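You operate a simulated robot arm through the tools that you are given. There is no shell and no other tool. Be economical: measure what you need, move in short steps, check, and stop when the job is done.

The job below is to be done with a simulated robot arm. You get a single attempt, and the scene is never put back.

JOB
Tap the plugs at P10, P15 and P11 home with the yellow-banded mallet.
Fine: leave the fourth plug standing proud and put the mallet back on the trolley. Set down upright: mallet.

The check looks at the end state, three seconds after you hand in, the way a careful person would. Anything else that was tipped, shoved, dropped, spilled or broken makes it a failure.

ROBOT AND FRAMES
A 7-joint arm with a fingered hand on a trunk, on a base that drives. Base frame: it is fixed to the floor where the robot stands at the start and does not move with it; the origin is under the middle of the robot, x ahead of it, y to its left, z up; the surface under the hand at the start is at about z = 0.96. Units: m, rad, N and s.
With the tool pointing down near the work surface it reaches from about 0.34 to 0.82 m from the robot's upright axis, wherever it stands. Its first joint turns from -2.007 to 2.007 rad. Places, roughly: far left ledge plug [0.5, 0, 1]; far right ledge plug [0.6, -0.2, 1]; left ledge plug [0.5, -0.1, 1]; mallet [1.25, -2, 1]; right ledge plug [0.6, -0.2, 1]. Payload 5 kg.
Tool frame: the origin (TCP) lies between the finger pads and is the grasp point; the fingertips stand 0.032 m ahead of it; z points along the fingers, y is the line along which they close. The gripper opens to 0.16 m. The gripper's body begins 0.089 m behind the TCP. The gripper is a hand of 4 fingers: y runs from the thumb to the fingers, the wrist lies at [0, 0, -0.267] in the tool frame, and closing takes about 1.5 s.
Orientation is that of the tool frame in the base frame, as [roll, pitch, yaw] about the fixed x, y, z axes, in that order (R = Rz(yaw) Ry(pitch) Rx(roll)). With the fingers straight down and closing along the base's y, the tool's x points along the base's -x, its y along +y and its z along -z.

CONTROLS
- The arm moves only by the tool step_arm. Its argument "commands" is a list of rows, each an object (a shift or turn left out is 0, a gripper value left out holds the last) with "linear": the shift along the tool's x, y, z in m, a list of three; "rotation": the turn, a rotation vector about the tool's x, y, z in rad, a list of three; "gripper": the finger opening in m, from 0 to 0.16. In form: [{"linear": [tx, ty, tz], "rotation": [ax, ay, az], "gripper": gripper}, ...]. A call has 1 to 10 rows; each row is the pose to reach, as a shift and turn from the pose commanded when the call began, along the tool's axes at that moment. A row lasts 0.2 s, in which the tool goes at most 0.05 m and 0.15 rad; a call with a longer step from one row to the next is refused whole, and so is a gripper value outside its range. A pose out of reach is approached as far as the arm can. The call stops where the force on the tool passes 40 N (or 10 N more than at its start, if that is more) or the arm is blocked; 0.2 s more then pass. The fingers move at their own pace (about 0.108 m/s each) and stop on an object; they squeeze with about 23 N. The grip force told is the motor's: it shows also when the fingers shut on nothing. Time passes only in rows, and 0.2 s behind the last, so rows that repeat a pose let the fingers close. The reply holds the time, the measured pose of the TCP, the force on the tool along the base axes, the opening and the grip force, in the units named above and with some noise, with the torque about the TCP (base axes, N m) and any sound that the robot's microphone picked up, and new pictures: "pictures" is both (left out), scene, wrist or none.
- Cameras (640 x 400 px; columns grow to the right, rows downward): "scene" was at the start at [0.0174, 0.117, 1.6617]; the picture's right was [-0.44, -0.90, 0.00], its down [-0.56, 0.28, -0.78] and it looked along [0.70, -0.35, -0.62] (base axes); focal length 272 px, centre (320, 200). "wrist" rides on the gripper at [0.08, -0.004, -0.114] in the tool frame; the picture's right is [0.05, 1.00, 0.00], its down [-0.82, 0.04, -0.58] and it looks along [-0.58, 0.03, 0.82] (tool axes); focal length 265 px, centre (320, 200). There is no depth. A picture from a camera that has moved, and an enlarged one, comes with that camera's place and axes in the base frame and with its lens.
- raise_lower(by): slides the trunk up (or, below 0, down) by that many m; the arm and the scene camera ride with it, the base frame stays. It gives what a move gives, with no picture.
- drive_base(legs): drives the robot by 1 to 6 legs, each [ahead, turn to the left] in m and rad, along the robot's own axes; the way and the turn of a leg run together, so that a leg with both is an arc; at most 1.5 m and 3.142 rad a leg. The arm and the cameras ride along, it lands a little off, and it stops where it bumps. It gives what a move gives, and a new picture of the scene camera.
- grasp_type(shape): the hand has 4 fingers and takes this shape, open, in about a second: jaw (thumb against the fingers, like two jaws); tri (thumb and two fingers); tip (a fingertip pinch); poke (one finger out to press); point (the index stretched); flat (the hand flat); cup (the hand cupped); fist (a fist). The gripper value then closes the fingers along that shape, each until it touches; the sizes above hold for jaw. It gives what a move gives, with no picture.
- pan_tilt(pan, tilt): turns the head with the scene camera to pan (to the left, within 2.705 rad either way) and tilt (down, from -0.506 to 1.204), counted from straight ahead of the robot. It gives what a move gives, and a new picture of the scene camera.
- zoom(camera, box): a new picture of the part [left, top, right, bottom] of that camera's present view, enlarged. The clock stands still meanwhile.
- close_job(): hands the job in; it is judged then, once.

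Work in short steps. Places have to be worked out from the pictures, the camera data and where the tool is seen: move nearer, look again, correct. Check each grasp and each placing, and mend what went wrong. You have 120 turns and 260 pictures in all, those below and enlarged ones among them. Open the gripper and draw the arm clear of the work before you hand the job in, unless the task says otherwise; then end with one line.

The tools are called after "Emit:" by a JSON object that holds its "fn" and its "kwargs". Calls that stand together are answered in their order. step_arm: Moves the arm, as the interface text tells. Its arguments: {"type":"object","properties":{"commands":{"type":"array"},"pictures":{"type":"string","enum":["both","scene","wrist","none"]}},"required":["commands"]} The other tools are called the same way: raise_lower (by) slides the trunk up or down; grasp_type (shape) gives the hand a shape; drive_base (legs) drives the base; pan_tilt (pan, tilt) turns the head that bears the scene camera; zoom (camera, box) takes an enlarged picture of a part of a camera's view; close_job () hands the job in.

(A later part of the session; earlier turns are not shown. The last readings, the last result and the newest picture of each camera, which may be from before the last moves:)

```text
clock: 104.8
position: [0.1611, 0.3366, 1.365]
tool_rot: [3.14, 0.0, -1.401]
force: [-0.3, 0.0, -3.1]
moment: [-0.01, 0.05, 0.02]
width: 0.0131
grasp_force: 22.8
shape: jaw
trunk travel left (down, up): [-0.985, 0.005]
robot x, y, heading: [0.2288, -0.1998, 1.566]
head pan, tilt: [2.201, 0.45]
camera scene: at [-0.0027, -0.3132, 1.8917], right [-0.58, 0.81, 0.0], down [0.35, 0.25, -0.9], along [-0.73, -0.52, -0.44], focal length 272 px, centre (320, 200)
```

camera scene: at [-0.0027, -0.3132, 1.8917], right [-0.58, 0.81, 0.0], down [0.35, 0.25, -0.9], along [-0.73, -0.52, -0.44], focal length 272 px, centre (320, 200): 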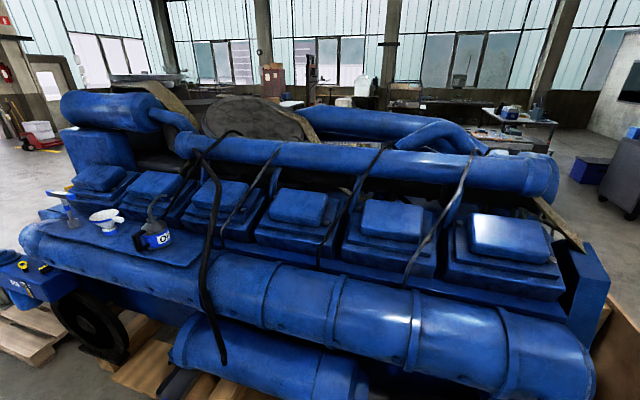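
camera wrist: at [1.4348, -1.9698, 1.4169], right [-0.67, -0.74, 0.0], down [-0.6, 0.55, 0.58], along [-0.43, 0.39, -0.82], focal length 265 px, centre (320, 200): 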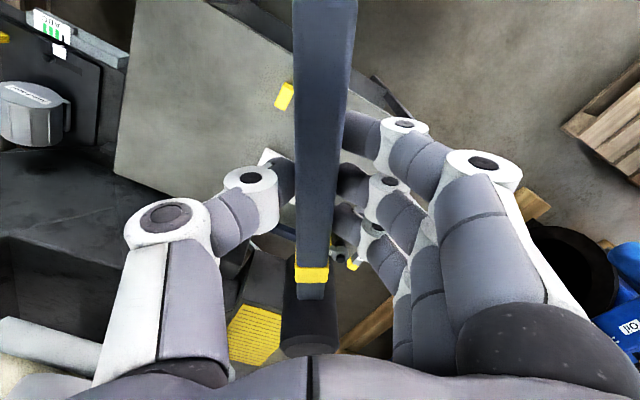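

Nothing else looks disturbed. The mallet now hangs almost straight down in the grip, and I want a sturdier grip near the head anyway. The flat grey lid (z≈1.14, x 0.45–0.95, y 0.13–0.57) beside the plugs can serve for regrasping. First I raise the arm and back away from the machine.

Emit:
{"fn": "step_arm", "kwargs": {"commands": [{"linear": [0, 0, -0.03]}, {"linear": [0, 0, -0.06]}, {"linear": [0, 0, -0.1]}, {"linear": [0, 0, -0.13]}], "pictures": "none"}}

Emit:
{"fn": "drive_base", "kwargs": {"legs": [[-0.3, 0]]}}

```text
clock: 105.8
position: [0.1605, 0.3374, 1.4946]
tool_rot: [-3.141, 0.0, -1.4]
force: [0.4, 0.1, -3.6]
moment: [-0.01, 0.03, 0.02]
width: 0.0129
grasp_force: 23.1
shape: jaw
trunk travel left (down, up): [-0.985, 0.005]
robot x, y, heading: [0.2288, -0.2008, 1.565]
head pan, tilt: [2.201, 0.45]
```

```text
clock: 107.9
position: [0.16, 0.0349, 1.4936]
tool_rot: [-3.141, 0.002, -1.407]
force: [0.3, 0.2, -3.1]
moment: [0.0, 0.03, 0.0]
width: 0.013
grasp_force: 22.9
shape: jaw
trunk travel left (down, up): [-0.985, 0.005]
robot x, y, heading: [0.2237, -0.5032, 1.557]
head pan, tilt: [2.201, 0.45]
camera scene: at [-0.0068, -0.6158, 1.8917], right [-0.58, 0.82, 0.0], down [0.36, 0.25, -0.9], along [-0.73, -0.52, -0.44], focal length 272 px, centre (320, 200)
```

scene: 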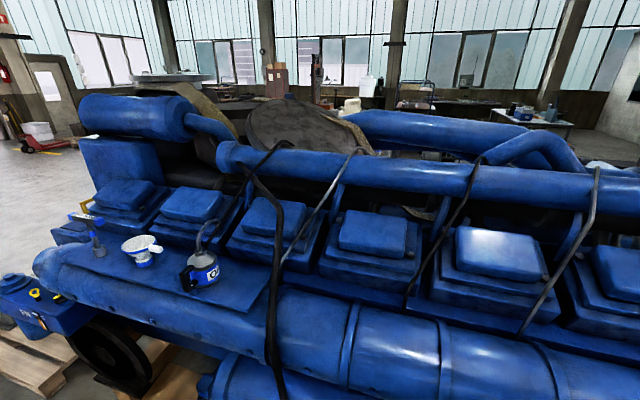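

Next: shift away from the machine and turn to face the plugs/lid, with the heading checked.

Emit:
{"fn": "drive_base", "kwargs": {"legs": [[0, 0.6], [0.42, 0]]}}

Emit:
{"fn": "drive_base", "kwargs": {"legs": [[0, -1.75]]}}

Emit:
{"fn": "pan_tilt", "kwargs": {"pan": 0.15, "tilt": 0.8}}

```text
clock: 112.1
position: [-0.3578, 0.2432, 1.4924]
tool_rot: [-3.14, 0.001, -0.804]
force: [0.3, 0.0, -4.1]
moment: [-0.07, 0.01, 0.0]
width: 0.0128
grasp_force: 22.7
shape: jaw
trunk travel left (down, up): [-0.985, 0.005]
robot x, y, heading: [-0.0005, -0.1637, 2.161]
head pan, tilt: [2.201, 0.45]
camera scene: at [-0.129, -0.3868, 1.8918], right [-0.94, 0.35, 0.0], down [0.15, 0.41, -0.9], along [-0.31, -0.84, -0.43], focal length 272 px, centre (320, 200)
```

scene: 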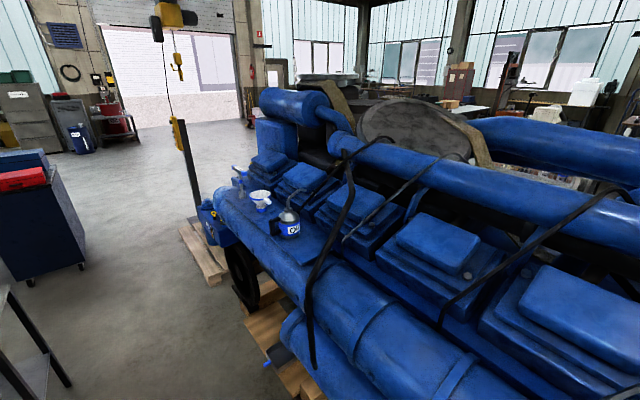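

```text
clock: 116.7
position: [0.47, 0.1089, 1.4934]
tool_rot: [3.141, 0.002, -2.569]
force: [-0.3, -0.7, -4.5]
moment: [0.03, 0.06, 0.0]
width: 0.0131
grasp_force: 22.8
shape: jaw
trunk travel left (down, up): [-0.985, 0.005]
robot x, y, heading: [0.0037, -0.1647, 0.394]
head pan, tilt: [2.201, 0.45]
camera scene: at [-0.1925, 0.0045, 1.8918], right [0.52, 0.85, 0.0], down [0.37, -0.23, -0.9], along [-0.77, 0.47, -0.44], focal length 272 px, centre (320, 200)
```

scene: 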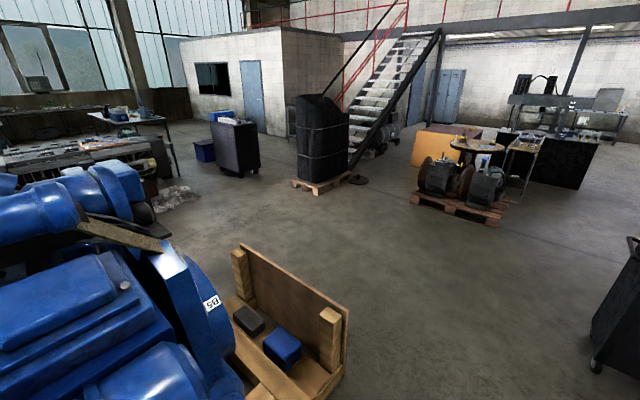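

```text
clock: 118.7
position: [0.4692, 0.1092, 1.493]
tool_rot: [-3.139, 0.0, -2.569]
force: [0.0, -0.2, -3.4]
moment: [0.04, -0.01, -0.01]
width: 0.0128
grasp_force: 23.1
shape: jaw
trunk travel left (down, up): [-0.985, 0.005]
robot x, y, heading: [0.0038, -0.1622, 0.391]
head pan, tilt: [0.15, 0.799]
camera scene: at [-0.0451, -0.0013, 1.8613], right [0.52, -0.86, 0.0], down [-0.61, -0.37, -0.7], along [0.6, 0.36, -0.72], focal length 272 px, centre (320, 200)
```

scene: 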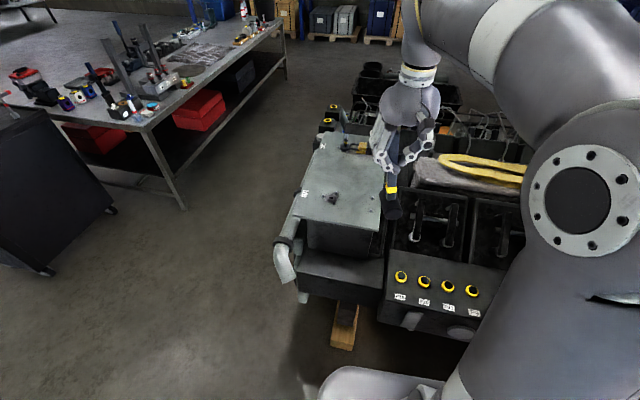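

Good pose. I zoom on the lid, the mallet and the plugs.

Emit:
{"fn": "zoom", "kwargs": {"camera": "scene", "box": [270, 110, 500, 310]}}

Emit:
{"fn": "zoom", "kwargs": {"camera": "wrist", "box": [0, 0, 640, 400]}}

```text
2.00 times, centred on (385, 210) of scene
camera zoom: at [-0.0451, -0.0013, 1.8613], right [0.52, -0.86, 0.0], down [-0.61, -0.37, -0.7], along [0.6, 0.36, -0.72], focal length 544 px, centre (190, 180)
```

zoom: 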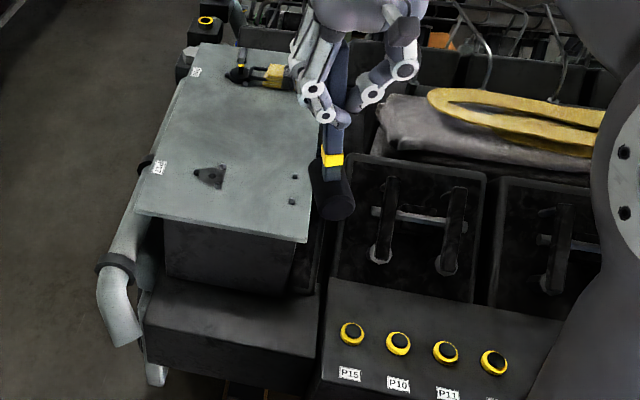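

```text
1.00 times, centred on (320, 200) of wrist (not enlarged: the box is as wide or as high as the picture)
camera zoom: at [0.4047, 0.0625, 1.606], right [-0.58, 0.81, 0.0], down [0.66, 0.48, 0.58], along [0.47, 0.34, -0.82], focal length 265 px, centre (320, 200)
```

zoom: 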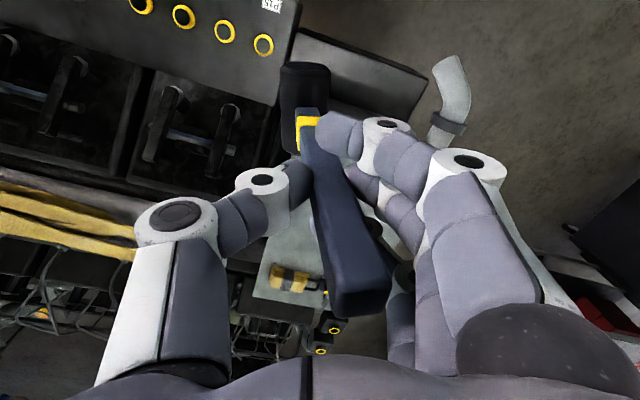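

The free strip on the lid runs between the hook and the screws. I pitch the hand forward (fingers toward horizontal) while moving over the lid, staying high.

Emit:
{"fn": "step_arm", "kwargs": {"commands": [{"linear": [-0.027, 0.0035, 0], "rotation": [0, -0.14, 0]}, {"linear": [-0.054, 0.007, 0], "rotation": [0, -0.28, 0]}, {"linear": [-0.081, 0.0105, 0], "rotation": [0, -0.42, 0]}, {"linear": [-0.108, 0.014, 0], "rotation": [0, -0.56, 0]}, {"linear": [-0.135, 0.0175, 0], "rotation": [0, -0.7, 0]}, {"linear": [-0.162, 0.021, 0], "rotation": [0, -0.84, 0]}, {"linear": [-0.189, 0.0245, 0], "rotation": [0, -0.98, 0]}, {"linear": [-0.216, 0.028, 0], "rotation": [0, -1.12, 0]}, {"linear": [-0.24, 0.032, 0], "rotation": [0, -1.26, 0]}]}}

```text
clock: 120.9
position: [0.6965, 0.1913, 1.4726]
tool_rot: [3.021, 1.229, -2.797]
force: [-2.0, -0.7, -4.7]
moment: [-0.14, 0.51, 0.13]
width: 0.0132
grasp_force: 23.4
shape: jaw
out of reach, approached as far as the arm can: row 8
trunk travel left (down, up): [-0.985, 0.005]
robot x, y, heading: [0.0003, -0.1673, 0.394]
head pan, tilt: [0.15, 0.799]
stopped in row 9: the arm was blocked; the commanded pose is now the measured one
camera scene: at [-0.0479, -0.0061, 1.8617], right [0.52, -0.86, 0.0], down [-0.61, -0.37, -0.7], along [0.6, 0.36, -0.72], focal length 272 px, centre (320, 200)
camera wrist: at [0.5788, 0.1295, 1.4347], right [-0.46, 0.89, -0.01], down [-0.25, -0.12, 0.96], along [0.85, 0.44, 0.27], focal length 265 px, centre (320, 200)
```

scene: 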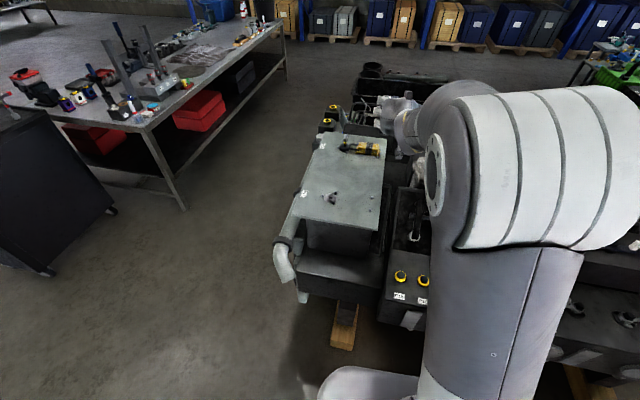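
wrist: 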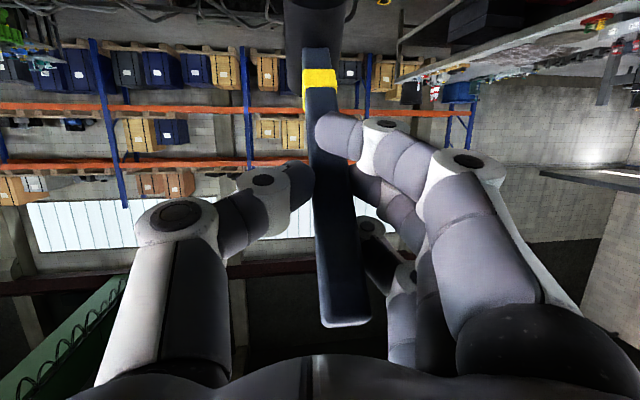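

The grip only holds the mallet weakly: handle now hangs ~63° below horizontal, head forward. I'll exploit that: lower the head onto the lid so that its face levels itself against the surface. First move to just above the free strip.

Emit:
{"fn": "step_arm", "kwargs": {"commands": [{"linear": [0.02, 0.015, 0.01]}, {"linear": [0.04, 0.03, 0.035]}, {"linear": [0.06, 0.04, 0.065]}, {"linear": [0.08, 0.05, 0.095]}, {"linear": [0.095, 0.051, 0.115]}]}}

Emit:
{"fn": "pan_tilt", "kwargs": {"pan": 0.25, "tilt": 0.65}}

```text
clock: 122.1
position: [0.7462, 0.2802, 1.3463]
tool_rot: [3.026, 1.226, -2.788]
force: [-0.1, -0.2, -3.8]
moment: [-0.14, 0.39, 0.02]
width: 0.0135
grasp_force: 23.5
shape: jaw
trunk travel left (down, up): [-0.985, 0.005]
robot x, y, heading: [0.0011, -0.1651, 0.39]
head pan, tilt: [0.15, 0.799]
camera scene: at [-0.0437, -0.0005, 1.8613], right [0.52, -0.86, 0.0], down [-0.61, -0.37, -0.7], along [0.6, 0.36, -0.72], focal length 272 px, centre (320, 200)
camera wrist: at [0.6288, 0.2181, 1.3076], right [-0.46, 0.89, -0.01], down [-0.25, -0.12, 0.96], along [0.85, 0.44, 0.27], focal length 265 px, centre (320, 200)
```

scene: 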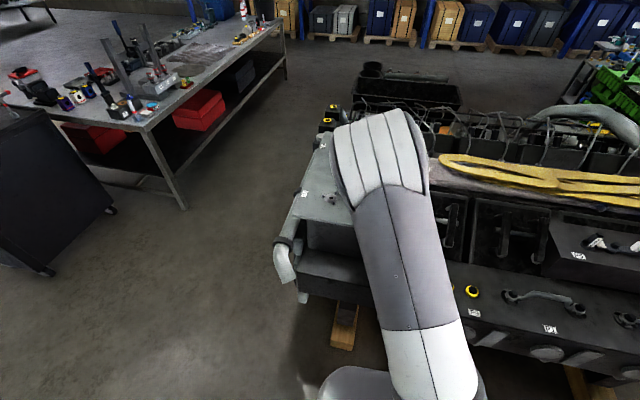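
wrist: 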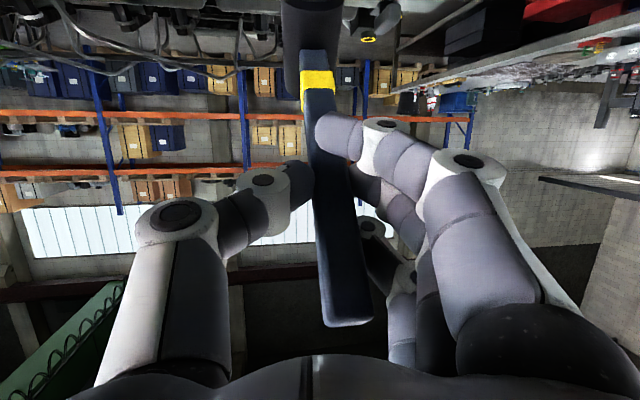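

```text
clock: 122.8
position: [0.7462, 0.2796, 1.3475]
tool_rot: [3.029, 1.228, -2.789]
force: [-0.7, 0.1, -4.1]
moment: [-0.13, 0.35, 0.01]
width: 0.0133
grasp_force: 22.7
shape: jaw
trunk travel left (down, up): [-0.985, 0.005]
robot x, y, heading: [0.0006, -0.1644, 0.399]
head pan, tilt: [0.25, 0.649]
camera scene: at [-0.0442, 0.0092, 1.8738], right [0.6, -0.8, 0.0], down [-0.48, -0.36, -0.8], along [0.64, 0.48, -0.61], focal length 272 px, centre (320, 200)
```

scene: 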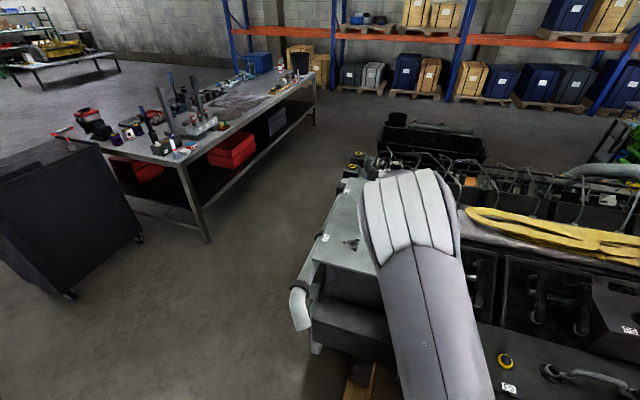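

The moment (~0.37 N·m at ~4 N) says the handle is only ~20–25° below horizontal, parallel to the fingers. I lower in small steps until the head touches the lid.

Emit:
{"fn": "step_arm", "kwargs": {"commands": [{"linear": [0.0141, 0, 0.005]}, {"linear": [0.0283, 0, 0.01]}, {"linear": [0.0377, 0, 0.0132]}, {"linear": [0.0471, 0, 0.0165]}, {"linear": [0.0565, 0, 0.0198]}]}}

```text
clock: 124.0
position: [0.7426, 0.2825, 1.2881]
tool_rot: [3.028, 1.23, -2.789]
force: [-3.5, -0.9, 0.9]
moment: [-0.09, 0.2, -0.02]
width: 0.0134
grasp_force: 22.9
shape: jaw
trunk travel left (down, up): [-0.985, 0.005]
robot x, y, heading: [0.0046, -0.1666, 0.391]
head pan, tilt: [0.25, 0.649]
camera scene: at [-0.046, 0.0087, 1.874], right [0.6, -0.8, 0.0], down [-0.48, -0.36, -0.8], along [0.64, 0.48, -0.6], focal length 272 px, centre (320, 200)
camera wrist: at [0.6248, 0.2192, 1.2492], right [-0.46, 0.89, -0.01], down [-0.25, -0.12, 0.96], along [0.85, 0.44, 0.27], focal length 265 px, centre (320, 200)
```

scene: 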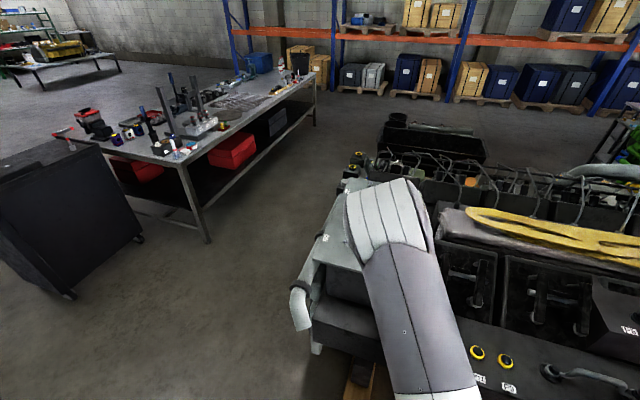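
wrist: 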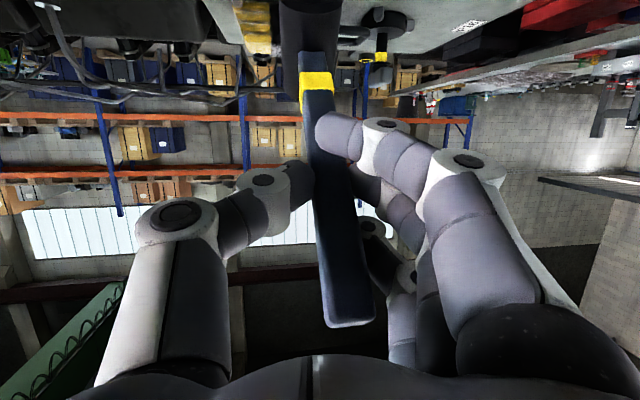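

Contact with the lid (force rose ~5 N), but the head is close to the yellow tool lying there. I lift 2 cm, pull back 6 cm and lower again, pressing gently while drawing back.

Emit:
{"fn": "step_arm", "kwargs": {"commands": [{"linear": [-0.0188, 0, -0.0066]}, {"linear": [-0.0088, 0, -0.035]}, {"linear": [0.0012, 0, -0.0632]}, {"linear": [0.0112, 0, -0.0598]}, {"linear": [0.02, 0, -0.0566]}, {"linear": [0.0285, 0, -0.0537]}]}}

```text
clock: 125.4
position: [0.6837, 0.2542, 1.2863]
tool_rot: [3.025, 1.24, -2.791]
force: [-15.6, -4.7, 22.3]
moment: [0.32, -0.16, 0.24]
width: 0.0146
grasp_force: 23.4
shape: jaw
trunk travel left (down, up): [-0.985, 0.005]
robot x, y, heading: [0.0019, -0.1662, 0.398]
head pan, tilt: [0.25, 0.649]
camera scene: at [-0.0514, 0.0063, 1.8745], right [0.6, -0.8, 0.0], down [-0.48, -0.36, -0.8], along [0.64, 0.48, -0.6], focal length 272 px, centre (320, 200)
camera wrist: at [0.5657, 0.1927, 1.2451], right [-0.46, 0.89, -0.01], down [-0.25, -0.12, 0.96], along [0.85, 0.44, 0.28], focal length 265 px, centre (320, 200)
```

scene: 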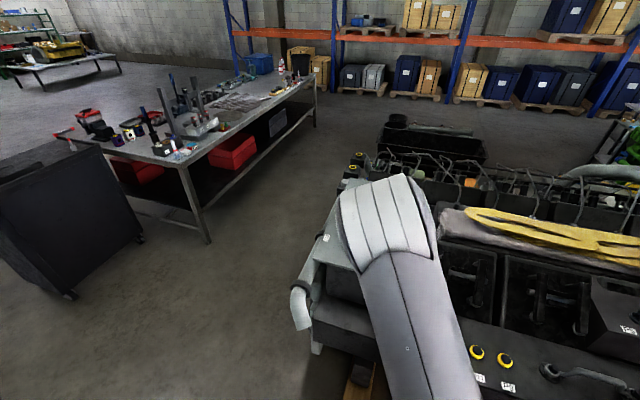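
wrist: 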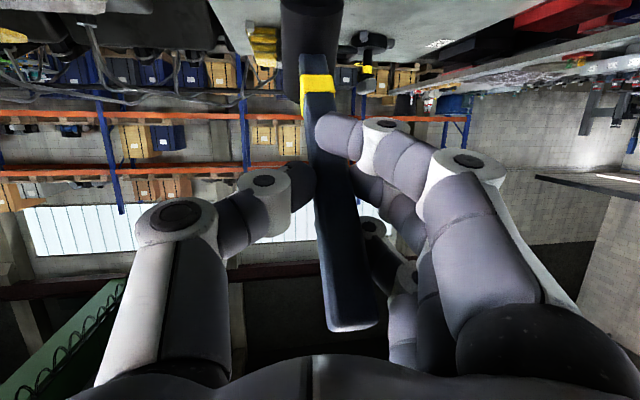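

The reaction line passes through the grip, so straight pressing can't turn it (handle ≈42° down). I draw the hand back while lowering so friction helps the head swing up.

Emit:
{"fn": "step_arm", "kwargs": {"commands": [{"linear": [0.0067, 0, -0.0189]}, {"linear": [0.0117, 0, -0.033]}, {"linear": [0.0211, 0, -0.0344]}, {"linear": [0.0386, 0, -0.0342]}, {"linear": [0.056, 0, -0.0387]}], "pictures": "wrist"}}

```text
clock: 126.6
position: [0.6372, 0.2335, 1.2385]
tool_rot: [3.029, 1.228, -2.787]
force: [0.3, 1.1, -1.2]
moment: [0.05, -0.09, 0.07]
width: 0.0143
grasp_force: 22.9
shape: jaw
trunk travel left (down, up): [-0.985, 0.005]
robot x, y, heading: [-0.0018, -0.1626, 0.394]
head pan, tilt: [0.25, 0.649]
camera wrist: at [0.5194, 0.1702, 1.1993], right [-0.46, 0.89, -0.01], down [-0.25, -0.11, 0.96], along [0.85, 0.44, 0.27], focal length 265 px, centre (320, 200)
```

wrist: 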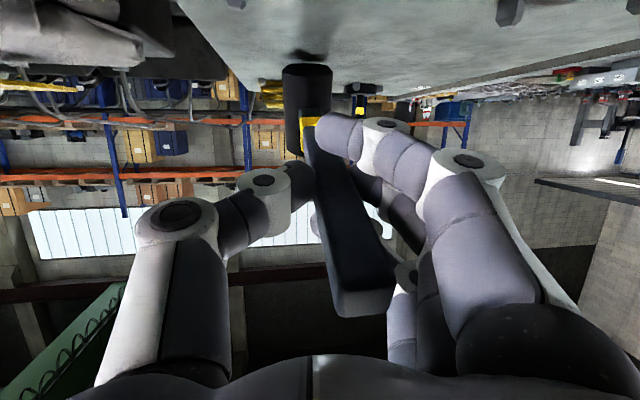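

The head swung up and now appears to stand on the lid. I zoom to check whether its face is flush.

Emit:
{"fn": "zoom", "kwargs": {"camera": "wrist", "box": [200, 20, 420, 170]}}

Emit:
{"fn": "pan_tilt", "kwargs": {"pan": 0.55, "tilt": 0.75}}

```text
2.67 times, centred on (310, 95) of wrist
camera zoom: at [0.5194, 0.1702, 1.1993], right [-0.46, 0.89, -0.01], down [-0.25, -0.11, 0.96], along [0.85, 0.44, 0.27], focal length 708 px, centre (347, 480)
```

zoom: 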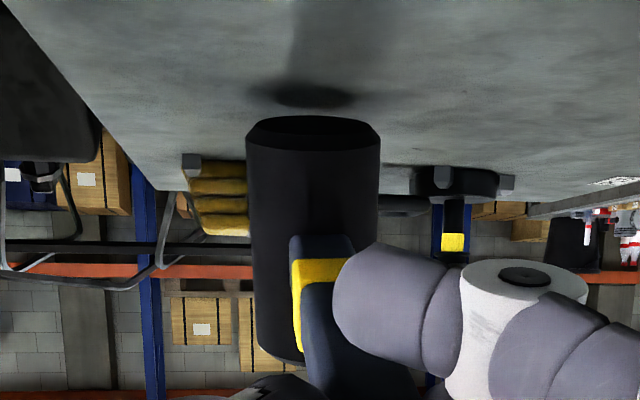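

```text
clock: 127.4
position: [0.6389, 0.2333, 1.2379]
tool_rot: [3.028, 1.229, -2.789]
force: [0.8, 0.4, -1.8]
moment: [0.07, -0.12, 0.01]
width: 0.0137
grasp_force: 22.9
shape: jaw
trunk travel left (down, up): [-0.985, 0.005]
robot x, y, heading: [0.0021, -0.1643, 0.398]
head pan, tilt: [0.55, 0.75]
camera scene: at [-0.0653, 0.0242, 1.8653], right [0.81, -0.59, 0.0], down [-0.4, -0.55, -0.73], along [0.43, 0.59, -0.68], focal length 272 px, centre (320, 200)
```

scene: 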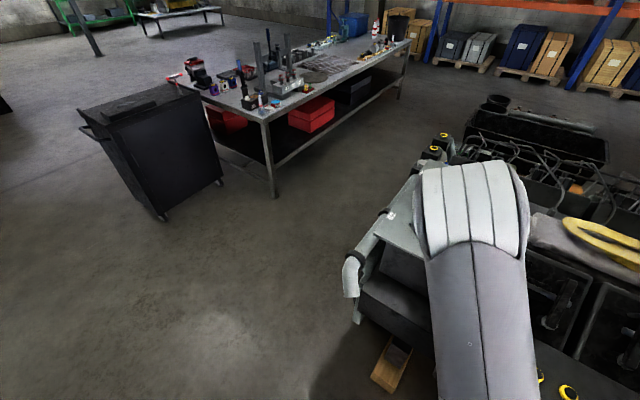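

The face still leans (its rear edge off the lid). I continue down and back a little more.

Emit:
{"fn": "step_arm", "kwargs": {"commands": [{"linear": [0.0127, 0, -0.0061]}, {"linear": [0.0248, 0, -0.0104]}, {"linear": [0.0363, 0, -0.0127]}], "pictures": "none"}}

Emit:
{"fn": "zoom", "kwargs": {"camera": "wrist", "box": [160, 0, 480, 200]}}

```text
clock: 128.2
position: [0.6154, 0.2233, 1.2096]
tool_rot: [3.029, 1.229, -2.79]
force: [2.6, 0.6, -1.6]
moment: [0.03, -0.09, 0.07]
width: 0.0135
grasp_force: 22.8
shape: jaw
trunk travel left (down, up): [-0.985, 0.005]
robot x, y, heading: [0.0033, -0.1613, 0.395]
head pan, tilt: [0.55, 0.75]
```

```text
2.00 times, centred on (320, 100) of wrist
camera zoom: at [0.4979, 0.1601, 1.1703], right [-0.46, 0.89, -0.01], down [-0.25, -0.12, 0.96], along [0.85, 0.44, 0.27], focal length 531 px, centre (320, 400)
```

zoom: 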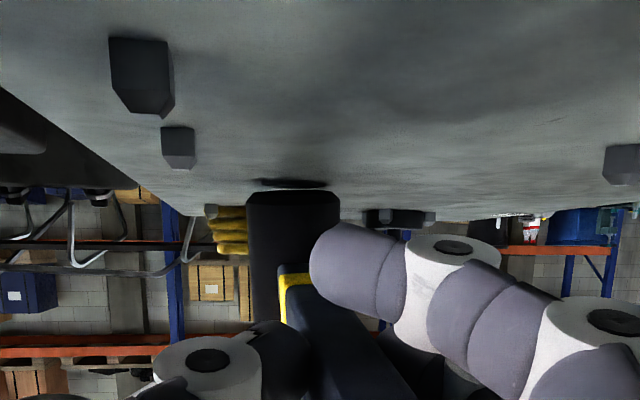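

Nearly flush. One more centimetre down, watching the force.

Emit:
{"fn": "step_arm", "kwargs": {"commands": [{"linear": [0.0063, 0, -0.003]}, {"linear": [0.0127, 0, -0.004]}, {"linear": [0.0175, 0, -0.003]}], "pictures": "none"}}

Emit:
{"fn": "zoom", "kwargs": {"camera": "wrist", "box": [160, 0, 480, 200]}}

```text
clock: 129.0
position: [0.6081, 0.2183, 1.1941]
tool_rot: [3.025, 1.229, -2.791]
force: [-1.0, -0.5, -1.4]
moment: [0.08, -0.11, 0.02]
width: 0.0137
grasp_force: 23.6
shape: jaw
trunk travel left (down, up): [-0.985, 0.005]
robot x, y, heading: [0.0037, -0.1645, 0.395]
head pan, tilt: [0.55, 0.75]
```

```text
2.00 times, centred on (320, 100) of wrist
camera zoom: at [0.4903, 0.1554, 1.1547], right [-0.46, 0.89, -0.01], down [-0.25, -0.12, 0.96], along [0.85, 0.44, 0.27], focal length 531 px, centre (320, 400)
```

zoom: 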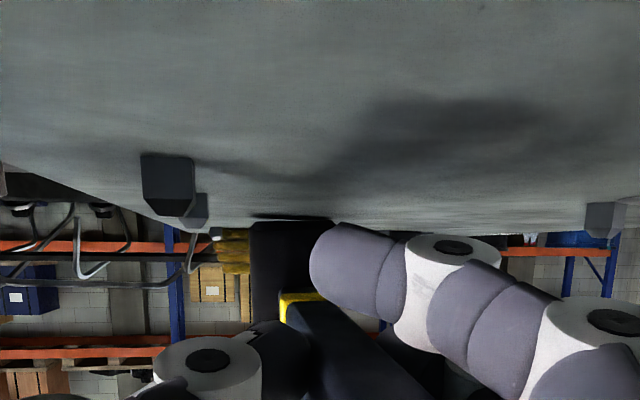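

The face is practically flush. I open the fingers to set the mallet down here; its tail will drop about 3 cm onto the lid.

Emit:
{"fn": "step_arm", "kwargs": {"commands": [{"gripper": 0.025}, {"gripper": 0.04}, {"gripper": 0.06}, {"gripper": 0.08}, {"gripper": 0.08}], "pictures": "wrist"}}

```text
clock: 130.2
position: [0.6097, 0.218, 1.1941]
tool_rot: [3.028, 1.228, -2.789]
force: [-0.3, 0.5, -0.6]
moment: [0.03, 0.0, -0.01]
width: 0.0792
grasp_force: 0.0
shape: jaw
trunk travel left (down, up): [-0.985, 0.005]
robot x, y, heading: [-0.0012, -0.1651, 0.393]
head pan, tilt: [0.55, 0.75]
camera wrist: at [0.4905, 0.1555, 1.1547], right [-0.46, 0.89, -0.01], down [-0.25, -0.12, 0.96], along [0.85, 0.44, 0.27], focal length 265 px, centre (320, 200)
```

wrist: 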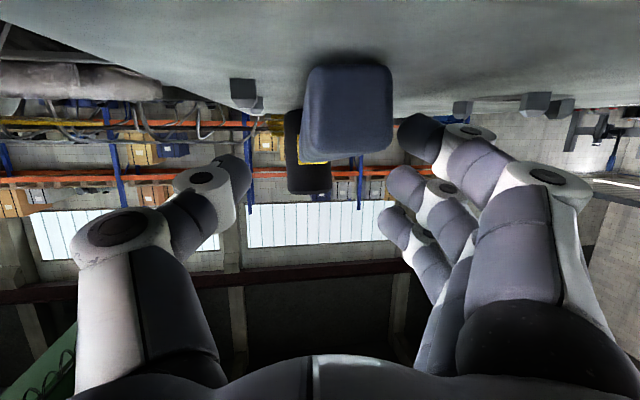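

Mallet stands on its head with its tail resting on the lid. I retract along the fingers, then up, and un-pitch the hand.

Emit:
{"fn": "step_arm", "kwargs": {"commands": [{"linear": [-0.01, 0, -0.04]}, {"linear": [-0.02, 0, -0.08]}, {"linear": [-0.04, 0, -0.12]}, {"linear": [-0.08, 0, -0.13]}, {"linear": [-0.12, 0, -0.13]}, {"linear": [-0.16, 0, -0.13]}, {"linear": [-0.2, 0, -0.13]}], "pictures": "wrist"}}

Emit:
{"fn": "step_arm", "kwargs": {"commands": [{"rotation": [0, 0.14, 0]}, {"rotation": [0, 0.28, 0]}, {"rotation": [0, 0.42, 0]}, {"rotation": [0, 0.56, 0]}, {"rotation": [0, 0.7, 0]}, {"rotation": [0, 0.84, 0]}, {"rotation": [0, 0.98, 0]}, {"rotation": [0, 1.12, 0]}, {"rotation": [0, 1.23, 0]}]}}

```text
clock: 131.8
position: [0.5622, 0.1865, 1.4244]
tool_rot: [3.028, 1.229, -2.79]
force: [-0.1, -0.4, 0.7]
moment: [-0.02, 0.01, 0.0]
width: 0.0791
grasp_force: 0.0
shape: jaw
trunk travel left (down, up): [-0.985, 0.005]
robot x, y, heading: [0.002, -0.1641, 0.4]
head pan, tilt: [0.55, 0.75]
camera wrist: at [0.444, 0.1243, 1.385], right [-0.46, 0.89, -0.01], down [-0.25, -0.12, 0.96], along [0.85, 0.44, 0.27], focal length 265 px, centre (320, 200)
```

wrist: 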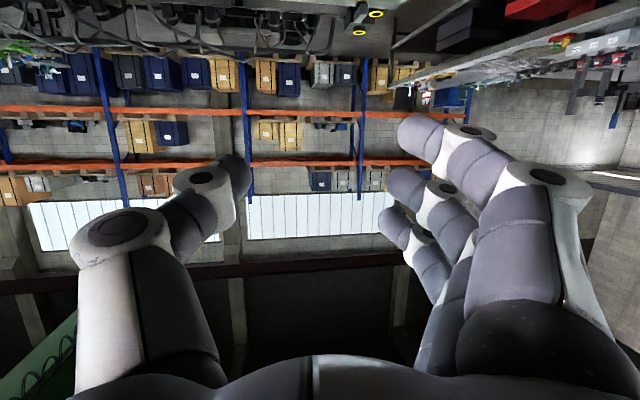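

```text
clock: 133.8
position: [0.5638, 0.185, 1.4229]
tool_rot: [3.105, -0.001, -2.681]
force: [-0.5, 0.2, 0.5]
moment: [-0.03, 0.03, 0.02]
width: 0.0801
grasp_force: 0.1
shape: jaw
out of reach, approached as far as the arm can: row 2, 3, 4
trunk travel left (down, up): [-0.985, 0.005]
robot x, y, heading: [0.0009, -0.161, 0.394]
head pan, tilt: [0.55, 0.75]
camera scene: at [-0.0643, 0.0248, 1.8653], right [0.81, -0.59, 0.0], down [-0.4, -0.55, -0.73], along [0.43, 0.59, -0.68], focal length 272 px, centre (320, 200)
camera wrist: at [0.4969, 0.1428, 1.5356], right [-0.49, 0.87, 0.04], down [0.72, 0.38, 0.58], along [0.49, 0.31, -0.82], focal length 265 px, centre (320, 200)
```

scene: 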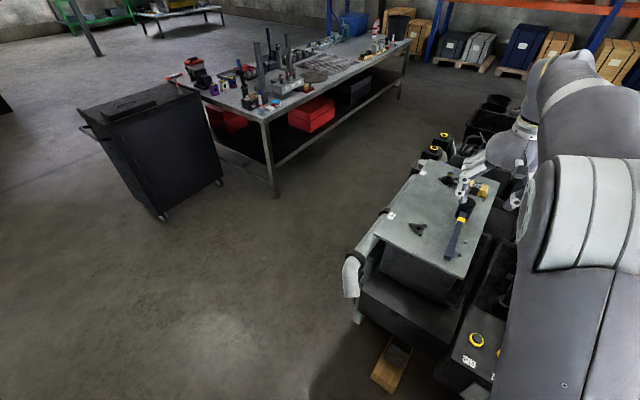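
wrist: 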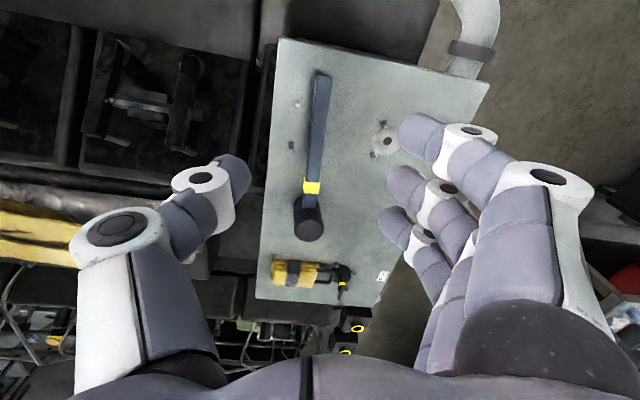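

The mallet stands neatly on the lid: head ≈(0.742,0.272), handle heading ≈0.40, tail toward me, tilted ≈9°. I'll now grip it by the head from above, with the tool tilted to match; first hover above.

Emit:
{"fn": "step_arm", "kwargs": {"commands": [{"linear": [-0.038, 0, 0.0], "rotation": [0.03, -0.04, 0.04]}, {"linear": [-0.076, 0, 0.01], "rotation": [0.035, -0.08, 0.06]}, {"linear": [-0.114, 0, 0.03], "rotation": [0.035, -0.12, 0.06]}, {"linear": [-0.152, 0, 0.06], "rotation": [0.035, -0.157, 0.06]}, {"linear": [-0.19, -0.001, 0.09], "rotation": [0.035, -0.157, 0.06]}]}}

```text
clock: 135.0
position: [0.7368, 0.2732, 1.3306]
tool_rot: [3.134, 0.153, -2.747]
force: [1.0, 1.1, 0.6]
moment: [-0.09, 0.16, -0.02]
width: 0.0801
grasp_force: 0.0
shape: jaw
trunk travel left (down, up): [-0.985, 0.005]
robot x, y, heading: [-0.0007, -0.161, 0.393]
head pan, tilt: [0.55, 0.75]
camera scene: at [-0.0597, 0.0261, 1.8653], right [0.81, -0.59, 0.0], down [-0.4, -0.55, -0.73], along [0.43, 0.59, -0.68], focal length 272 px, centre (320, 200)
camera wrist: at [0.6504, 0.2308, 1.4293], right [-0.43, 0.9, 0.0], down [0.65, 0.31, 0.69], along [0.63, 0.3, -0.72], focal length 265 px, centre (320, 200)
```

scene: 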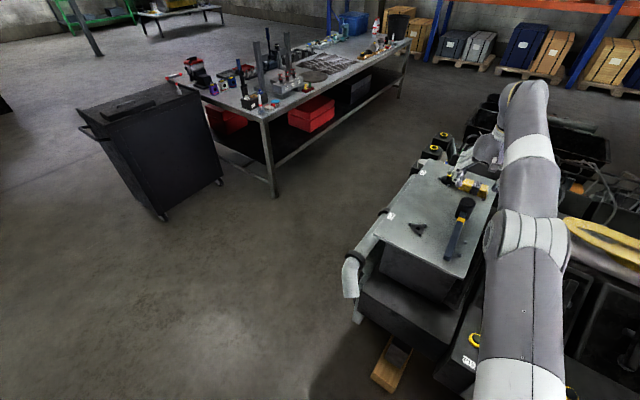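
wrist: 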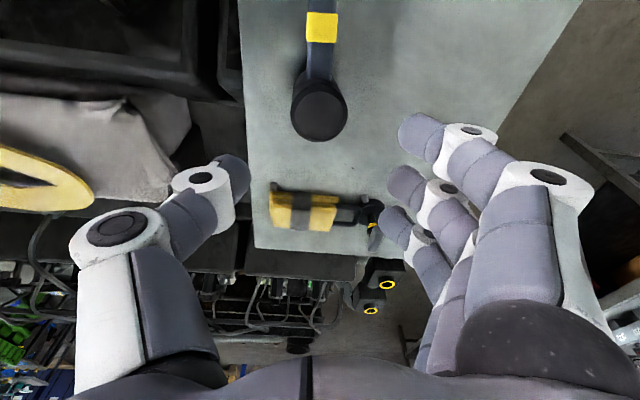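

Head top lies ≈0.11 m below the TCP and ≈1 cm toward me; laterally centred. I correct and descend part way.

Emit:
{"fn": "step_arm", "kwargs": {"commands": [{"linear": [0.01, 0, 0.02]}, {"linear": [0.01, 0, 0.045]}, {"linear": [0.01, 0, 0.07]}, {"linear": [0.01, 0, 0.09]}], "pictures": "wrist"}}

Emit:
{"fn": "zoom", "kwargs": {"camera": "scene", "box": [380, 140, 560, 290]}}

```text
clock: 136.0
position: [0.7346, 0.2754, 1.2421]
tool_rot: [3.133, 0.157, -2.747]
force: [0.7, 0.1, 0.2]
moment: [-0.01, 0.01, -0.01]
width: 0.0797
grasp_force: 0.1
shape: jaw
trunk travel left (down, up): [-0.985, 0.005]
robot x, y, heading: [0.0047, -0.1636, 0.396]
head pan, tilt: [0.55, 0.75]
camera wrist: at [0.6475, 0.2323, 1.3414], right [-0.43, 0.9, 0.0], down [0.65, 0.31, 0.7], along [0.63, 0.3, -0.72], focal length 265 px, centre (320, 200)
```

wrist: 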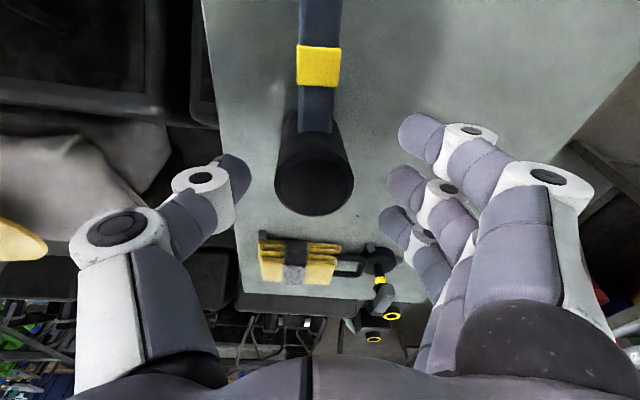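

```text
2.67 times, centred on (470, 215) of scene
camera zoom: at [-0.0645, 0.0246, 1.8653], right [0.81, -0.59, 0.0], down [-0.4, -0.55, -0.73], along [0.43, 0.59, -0.68], focal length 725 px, centre (-80, 160)
```

zoom: 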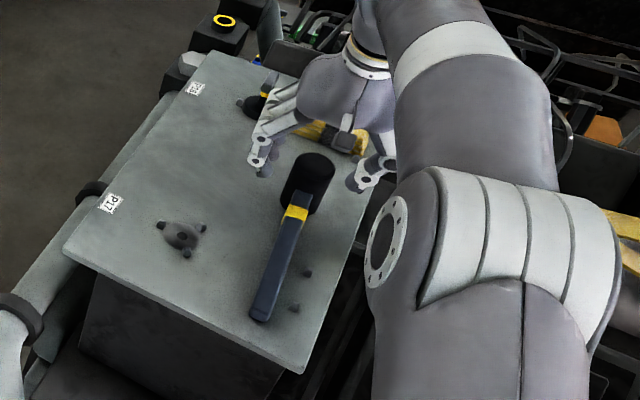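

Aligned to within a few mm; the yellow tool is well ahead of the fingers. I descend 5 cm and close on the head.

Emit:
{"fn": "step_arm", "kwargs": {"commands": [{"linear": [-0.004, -0.001, 0.015]}, {"linear": [-0.004, -0.001, 0.03]}, {"linear": [-0.004, -0.001, 0.042]}, {"linear": [-0.004, -0.001, 0.05]}, {"linear": [-0.004, -0.001, 0.05], "gripper": 0.02}, {"linear": [-0.004, -0.001, 0.05], "gripper": 0.0}, {"linear": [-0.004, -0.001, 0.05]}, {"linear": [-0.004, -0.001, 0.05]}, {"linear": [-0.004, -0.001, 0.05]}], "pictures": "wrist"}}

Emit:
{"fn": "zoom", "kwargs": {"camera": "scene", "box": [380, 140, 560, 290]}}

```text
clock: 138.0
position: [0.7465, 0.2782, 1.1945]
tool_rot: [3.134, 0.158, -2.747]
force: [1.3, -0.5, 0.2]
moment: [-0.02, -0.02, -0.14]
width: 0.0285
grasp_force: 23.1
shape: jaw
trunk travel left (down, up): [-0.985, 0.005]
robot x, y, heading: [0.0025, -0.1632, 0.394]
head pan, tilt: [0.55, 0.75]
camera wrist: at [0.6599, 0.235, 1.2939], right [-0.43, 0.9, 0.0], down [0.65, 0.31, 0.7], along [0.63, 0.3, -0.72], focal length 265 px, centre (320, 200)
```

wrist: 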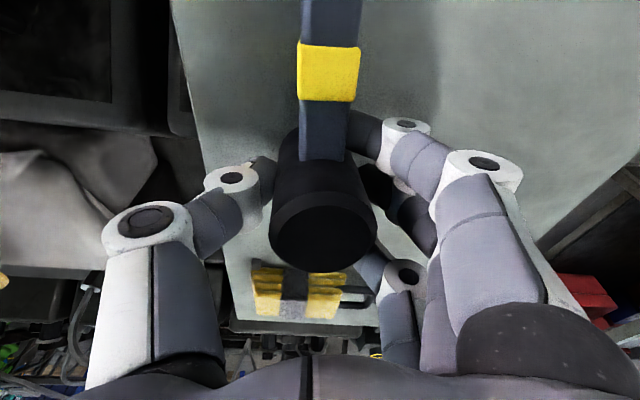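

```text
2.67 times, centred on (470, 215) of scene
camera zoom: at [-0.065, 0.0239, 1.8653], right [0.81, -0.59, 0.0], down [-0.4, -0.55, -0.73], along [0.43, 0.59, -0.68], focal length 725 px, centre (-80, 160)
```

zoom: 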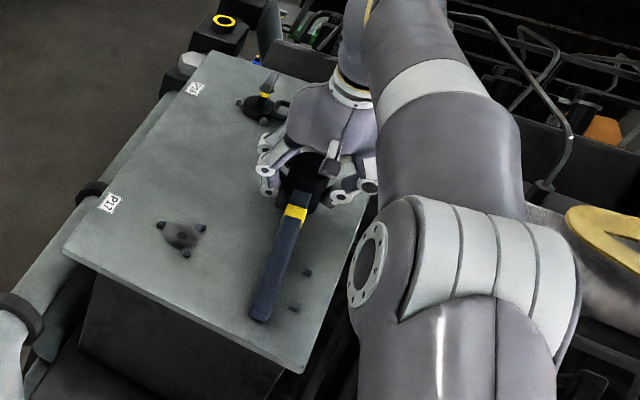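

Gripped around the head (28 mm opening, 23 N). I lift 4 cm along vertical and check.

Emit:
{"fn": "step_arm", "kwargs": {"commands": [{"linear": [0, 0, -0.01]}, {"linear": [0, 0, -0.02]}, {"linear": [0, 0, -0.04]}, {"linear": [0, 0, -0.06]}], "pictures": "wrist"}}

Emit:
{"fn": "zoom", "kwargs": {"camera": "scene", "box": [380, 140, 560, 290]}}

```text
clock: 139.0
position: [0.7371, 0.2758, 1.2527]
tool_rot: [3.134, 0.155, -2.746]
force: [-0.9, -0.9, -4.2]
moment: [0.07, -0.19, 0.04]
width: 0.0282
grasp_force: 23.2
shape: jaw
trunk travel left (down, up): [-0.985, 0.005]
robot x, y, heading: [-0.0012, -0.1668, 0.395]
head pan, tilt: [0.55, 0.75]
camera wrist: at [0.6508, 0.2332, 1.3514], right [-0.43, 0.9, 0.0], down [0.65, 0.31, 0.7], along [0.63, 0.3, -0.72], focal length 265 px, centre (320, 200)
```

wrist: 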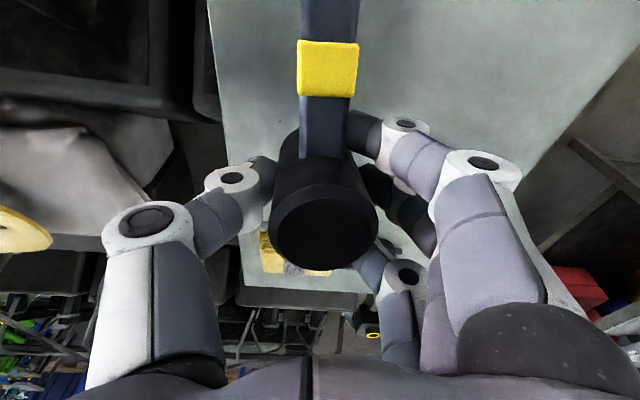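

```text
2.67 times, centred on (470, 215) of scene
camera zoom: at [-0.0653, 0.0239, 1.8653], right [0.81, -0.59, 0.0], down [-0.4, -0.55, -0.73], along [0.43, 0.59, -0.68], focal length 725 px, centre (-80, 160)
```

zoom: 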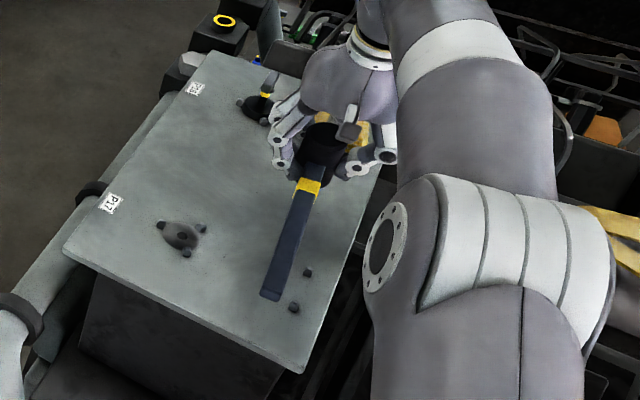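

Held steadily, head axis on the tool axis, top ≈26 mm above TCP, so the striking face is ≈64 mm below it. I raise and level the tool, then go over to the plugs.

Emit:
{"fn": "step_arm", "kwargs": {"commands": [{"linear": [-0.006, 0, -0.04], "rotation": [0, 0.05, 0]}, {"linear": [-0.0123, 0, -0.079], "rotation": [0, 0.1, 0]}, {"linear": [-0.0154, 0, -0.0988], "rotation": [0, 0.155, 0]}], "pictures": "none"}}

Emit:
{"fn": "step_arm", "kwargs": {"commands": [{"linear": [0.037, 0.019, 0]}, {"linear": [0.074, 0.038, 0]}, {"linear": [0.111, 0.057, 0]}, {"linear": [0.148, 0.076, 0]}, {"linear": [0.185, 0.095, 0]}, {"linear": [0.222, 0.114, 0]}, {"linear": [0.259, 0.133, 0]}, {"linear": [0.296, 0.152, 0]}, {"linear": [0.333, 0.171, 0]}, {"linear": [0.36, 0.185, 0]}], "pictures": "none"}}

```text
clock: 139.8
position: [0.6965, 0.2675, 1.3264]
tool_rot: [3.131, 0.025, -2.745]
force: [0.4, -0.4, -4.1]
moment: [0.06, -0.2, 0.04]
width: 0.0281
grasp_force: 22.9
shape: jaw
out of reach, approached as far as the arm can: row 1, 2, 3
trunk travel left (down, up): [-0.985, 0.005]
robot x, y, heading: [-0.0008, -0.1638, 0.394]
head pan, tilt: [0.55, 0.75]
```

```text
clock: 142.0
position: [0.4251, 0.4907, 1.3859]
tool_rot: [3.135, -0.004, -2.746]
force: [-0.2, 0.1, -3.2]
moment: [0.11, -0.24, -0.01]
width: 0.0274
grasp_force: 23.4
shape: jaw
out of reach, approached as far as the arm can: row 1, 2, 3, 4, 5, 6, 7, 8, 9, 10
trunk travel left (down, up): [-0.985, 0.005]
robot x, y, heading: [-0.0016, -0.1662, 0.394]
head pan, tilt: [0.55, 0.75]
```

I used the wrong sign on y and went left of the lid (no contact). I correct toward the plugs, staying high.

Emit:
{"fn": "step_arm", "kwargs": {"commands": [{"linear": [0.016, -0.045, 0]}, {"linear": [0.032, -0.09, 0]}, {"linear": [0.048, -0.135, 0]}, {"linear": [0.064, -0.18, 0]}, {"linear": [0.08, -0.225, 0]}, {"linear": [0.096, -0.27, 0]}, {"linear": [0.112, -0.315, 0]}, {"linear": [0.128, -0.36, 0]}, {"linear": [0.144, -0.405, 0]}, {"linear": [0.16, -0.45, 0]}]}}

```text
clock: 144.2
position: [0.7361, 0.0933, 1.4154]
tool_rot: [3.127, 0.0, -2.745]
force: [0.3, 1.2, -2.1]
moment: [0.05, -0.17, -0.07]
width: 0.0272
grasp_force: 22.7
shape: jaw
out of reach, approached as far as the arm can: row 1, 2, 3, 4, 5, 6, 7, 8, 9, 10
trunk travel left (down, up): [-0.985, 0.005]
robot x, y, heading: [-0.0017, -0.1653, 0.399]
head pan, tilt: [0.55, 0.75]
camera scene: at [-0.0632, 0.0162, 1.8662], right [0.81, -0.59, 0.0], down [-0.4, -0.55, -0.73], along [0.43, 0.59, -0.68], focal length 272 px, centre (320, 200)
camera wrist: at [0.6649, 0.0552, 1.5285], right [-0.43, 0.9, 0.02], down [0.74, 0.35, 0.58], along [0.52, 0.26, -0.82], focal length 265 px, centre (320, 200)
```

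scene: 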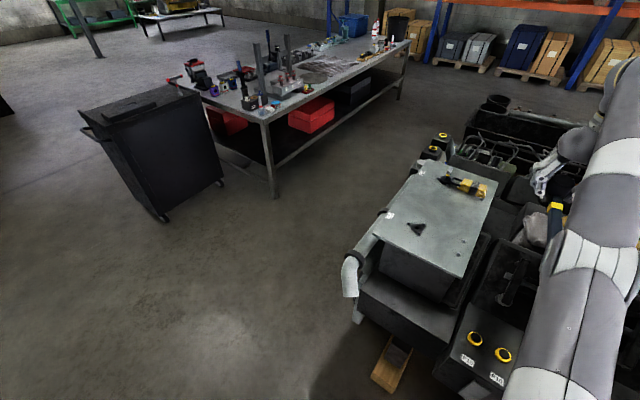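
wrist: 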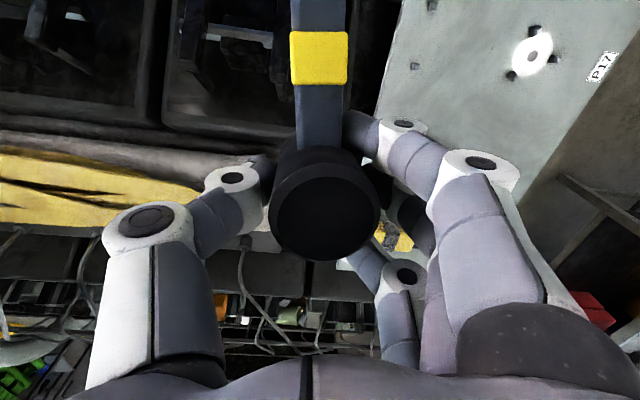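

The commanded pose had slipped inside the arm's inner reach limit. I move the command outward again and turn the wrist so the mallet's tail points to my front-right, away from my body and from P9.

Emit:
{"fn": "step_arm", "kwargs": {"commands": [{"linear": [-0.045, 0.0075, 0], "rotation": [0, 0, -0.136]}, {"linear": [-0.09, 0.015, 0], "rotation": [0, 0, -0.272]}, {"linear": [-0.135, 0.0225, 0], "rotation": [0, 0, -0.408]}, {"linear": [-0.18, 0.03, 0], "rotation": [0, 0, -0.545]}, {"linear": [-0.18, 0.03, 0], "rotation": [0, 0, -0.545]}]}}

```text
clock: 145.4
position: [0.7251, 0.1602, 1.3815]
tool_rot: [3.138, 0.009, -2.216]
force: [-1.1, 0.4, -2.3]
moment: [0.19, -0.22, -0.02]
width: 0.0266
grasp_force: 22.4
shape: jaw
out of reach, approached as far as the arm can: row 1, 2, 3, 4, 5
trunk travel left (down, up): [-0.985, 0.005]
robot x, y, heading: [0.0009, -0.1633, 0.393]
head pan, tilt: [0.55, 0.75]
camera scene: at [-0.0713, 0.0239, 1.8651], right [0.81, -0.59, 0.0], down [-0.4, -0.55, -0.73], along [0.43, 0.59, -0.68], focal length 272 px, centre (320, 200)
camera wrist: at [0.6798, 0.0925, 1.494], right [-0.83, 0.56, 0.0], down [0.46, 0.67, 0.58], along [0.33, 0.49, -0.81], focal length 265 px, centre (320, 200)
```

scene: 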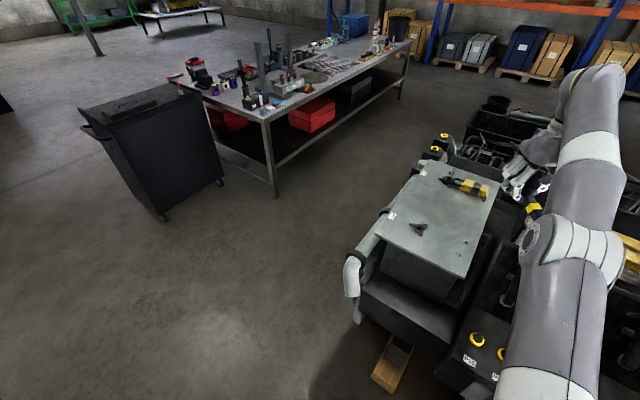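
wrist: 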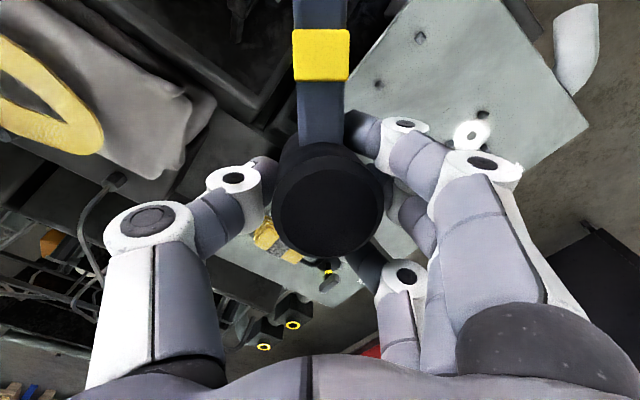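

Still flagged out of reach, so I probe how commands map now with a small downward move.

Emit:
{"fn": "step_arm", "kwargs": {"commands": [{"linear": [0, 0, 0.03]}, {"linear": [0, 0, 0.06]}, {"linear": [0, 0, 0.06]}], "pictures": "none"}}

```text
clock: 146.2
position: [0.7295, 0.1619, 1.3232]
tool_rot: [3.136, 0.006, -2.201]
force: [-0.1, 0.3, -3.3]
moment: [0.17, -0.15, -0.01]
width: 0.0271
grasp_force: 23.2
shape: jaw
trunk travel left (down, up): [-0.985, 0.005]
robot x, y, heading: [0.0001, -0.1605, 0.388]
head pan, tilt: [0.55, 0.75]
```

Now commands track again at this lower height. I move toward the plugs in a shorter stretch.

Emit:
{"fn": "step_arm", "kwargs": {"commands": [{"linear": [0.04, 0.007, 0.0]}, {"linear": [0.08, 0.014, 0.0]}, {"linear": [0.12, 0.021, 0.0]}, {"linear": [0.157, 0.028, 0.0]}], "pictures": "none"}}

```text
clock: 147.2
position: [0.6186, 0.0538, 1.324]
tool_rot: [3.136, 0.007, -2.202]
force: [-0.1, 0.0, -3.4]
moment: [0.2, -0.13, 0.02]
width: 0.027
grasp_force: 23.0
shape: jaw
trunk travel left (down, up): [-0.985, 0.005]
robot x, y, heading: [-0.0035, -0.1603, 0.395]
head pan, tilt: [0.55, 0.75]
```

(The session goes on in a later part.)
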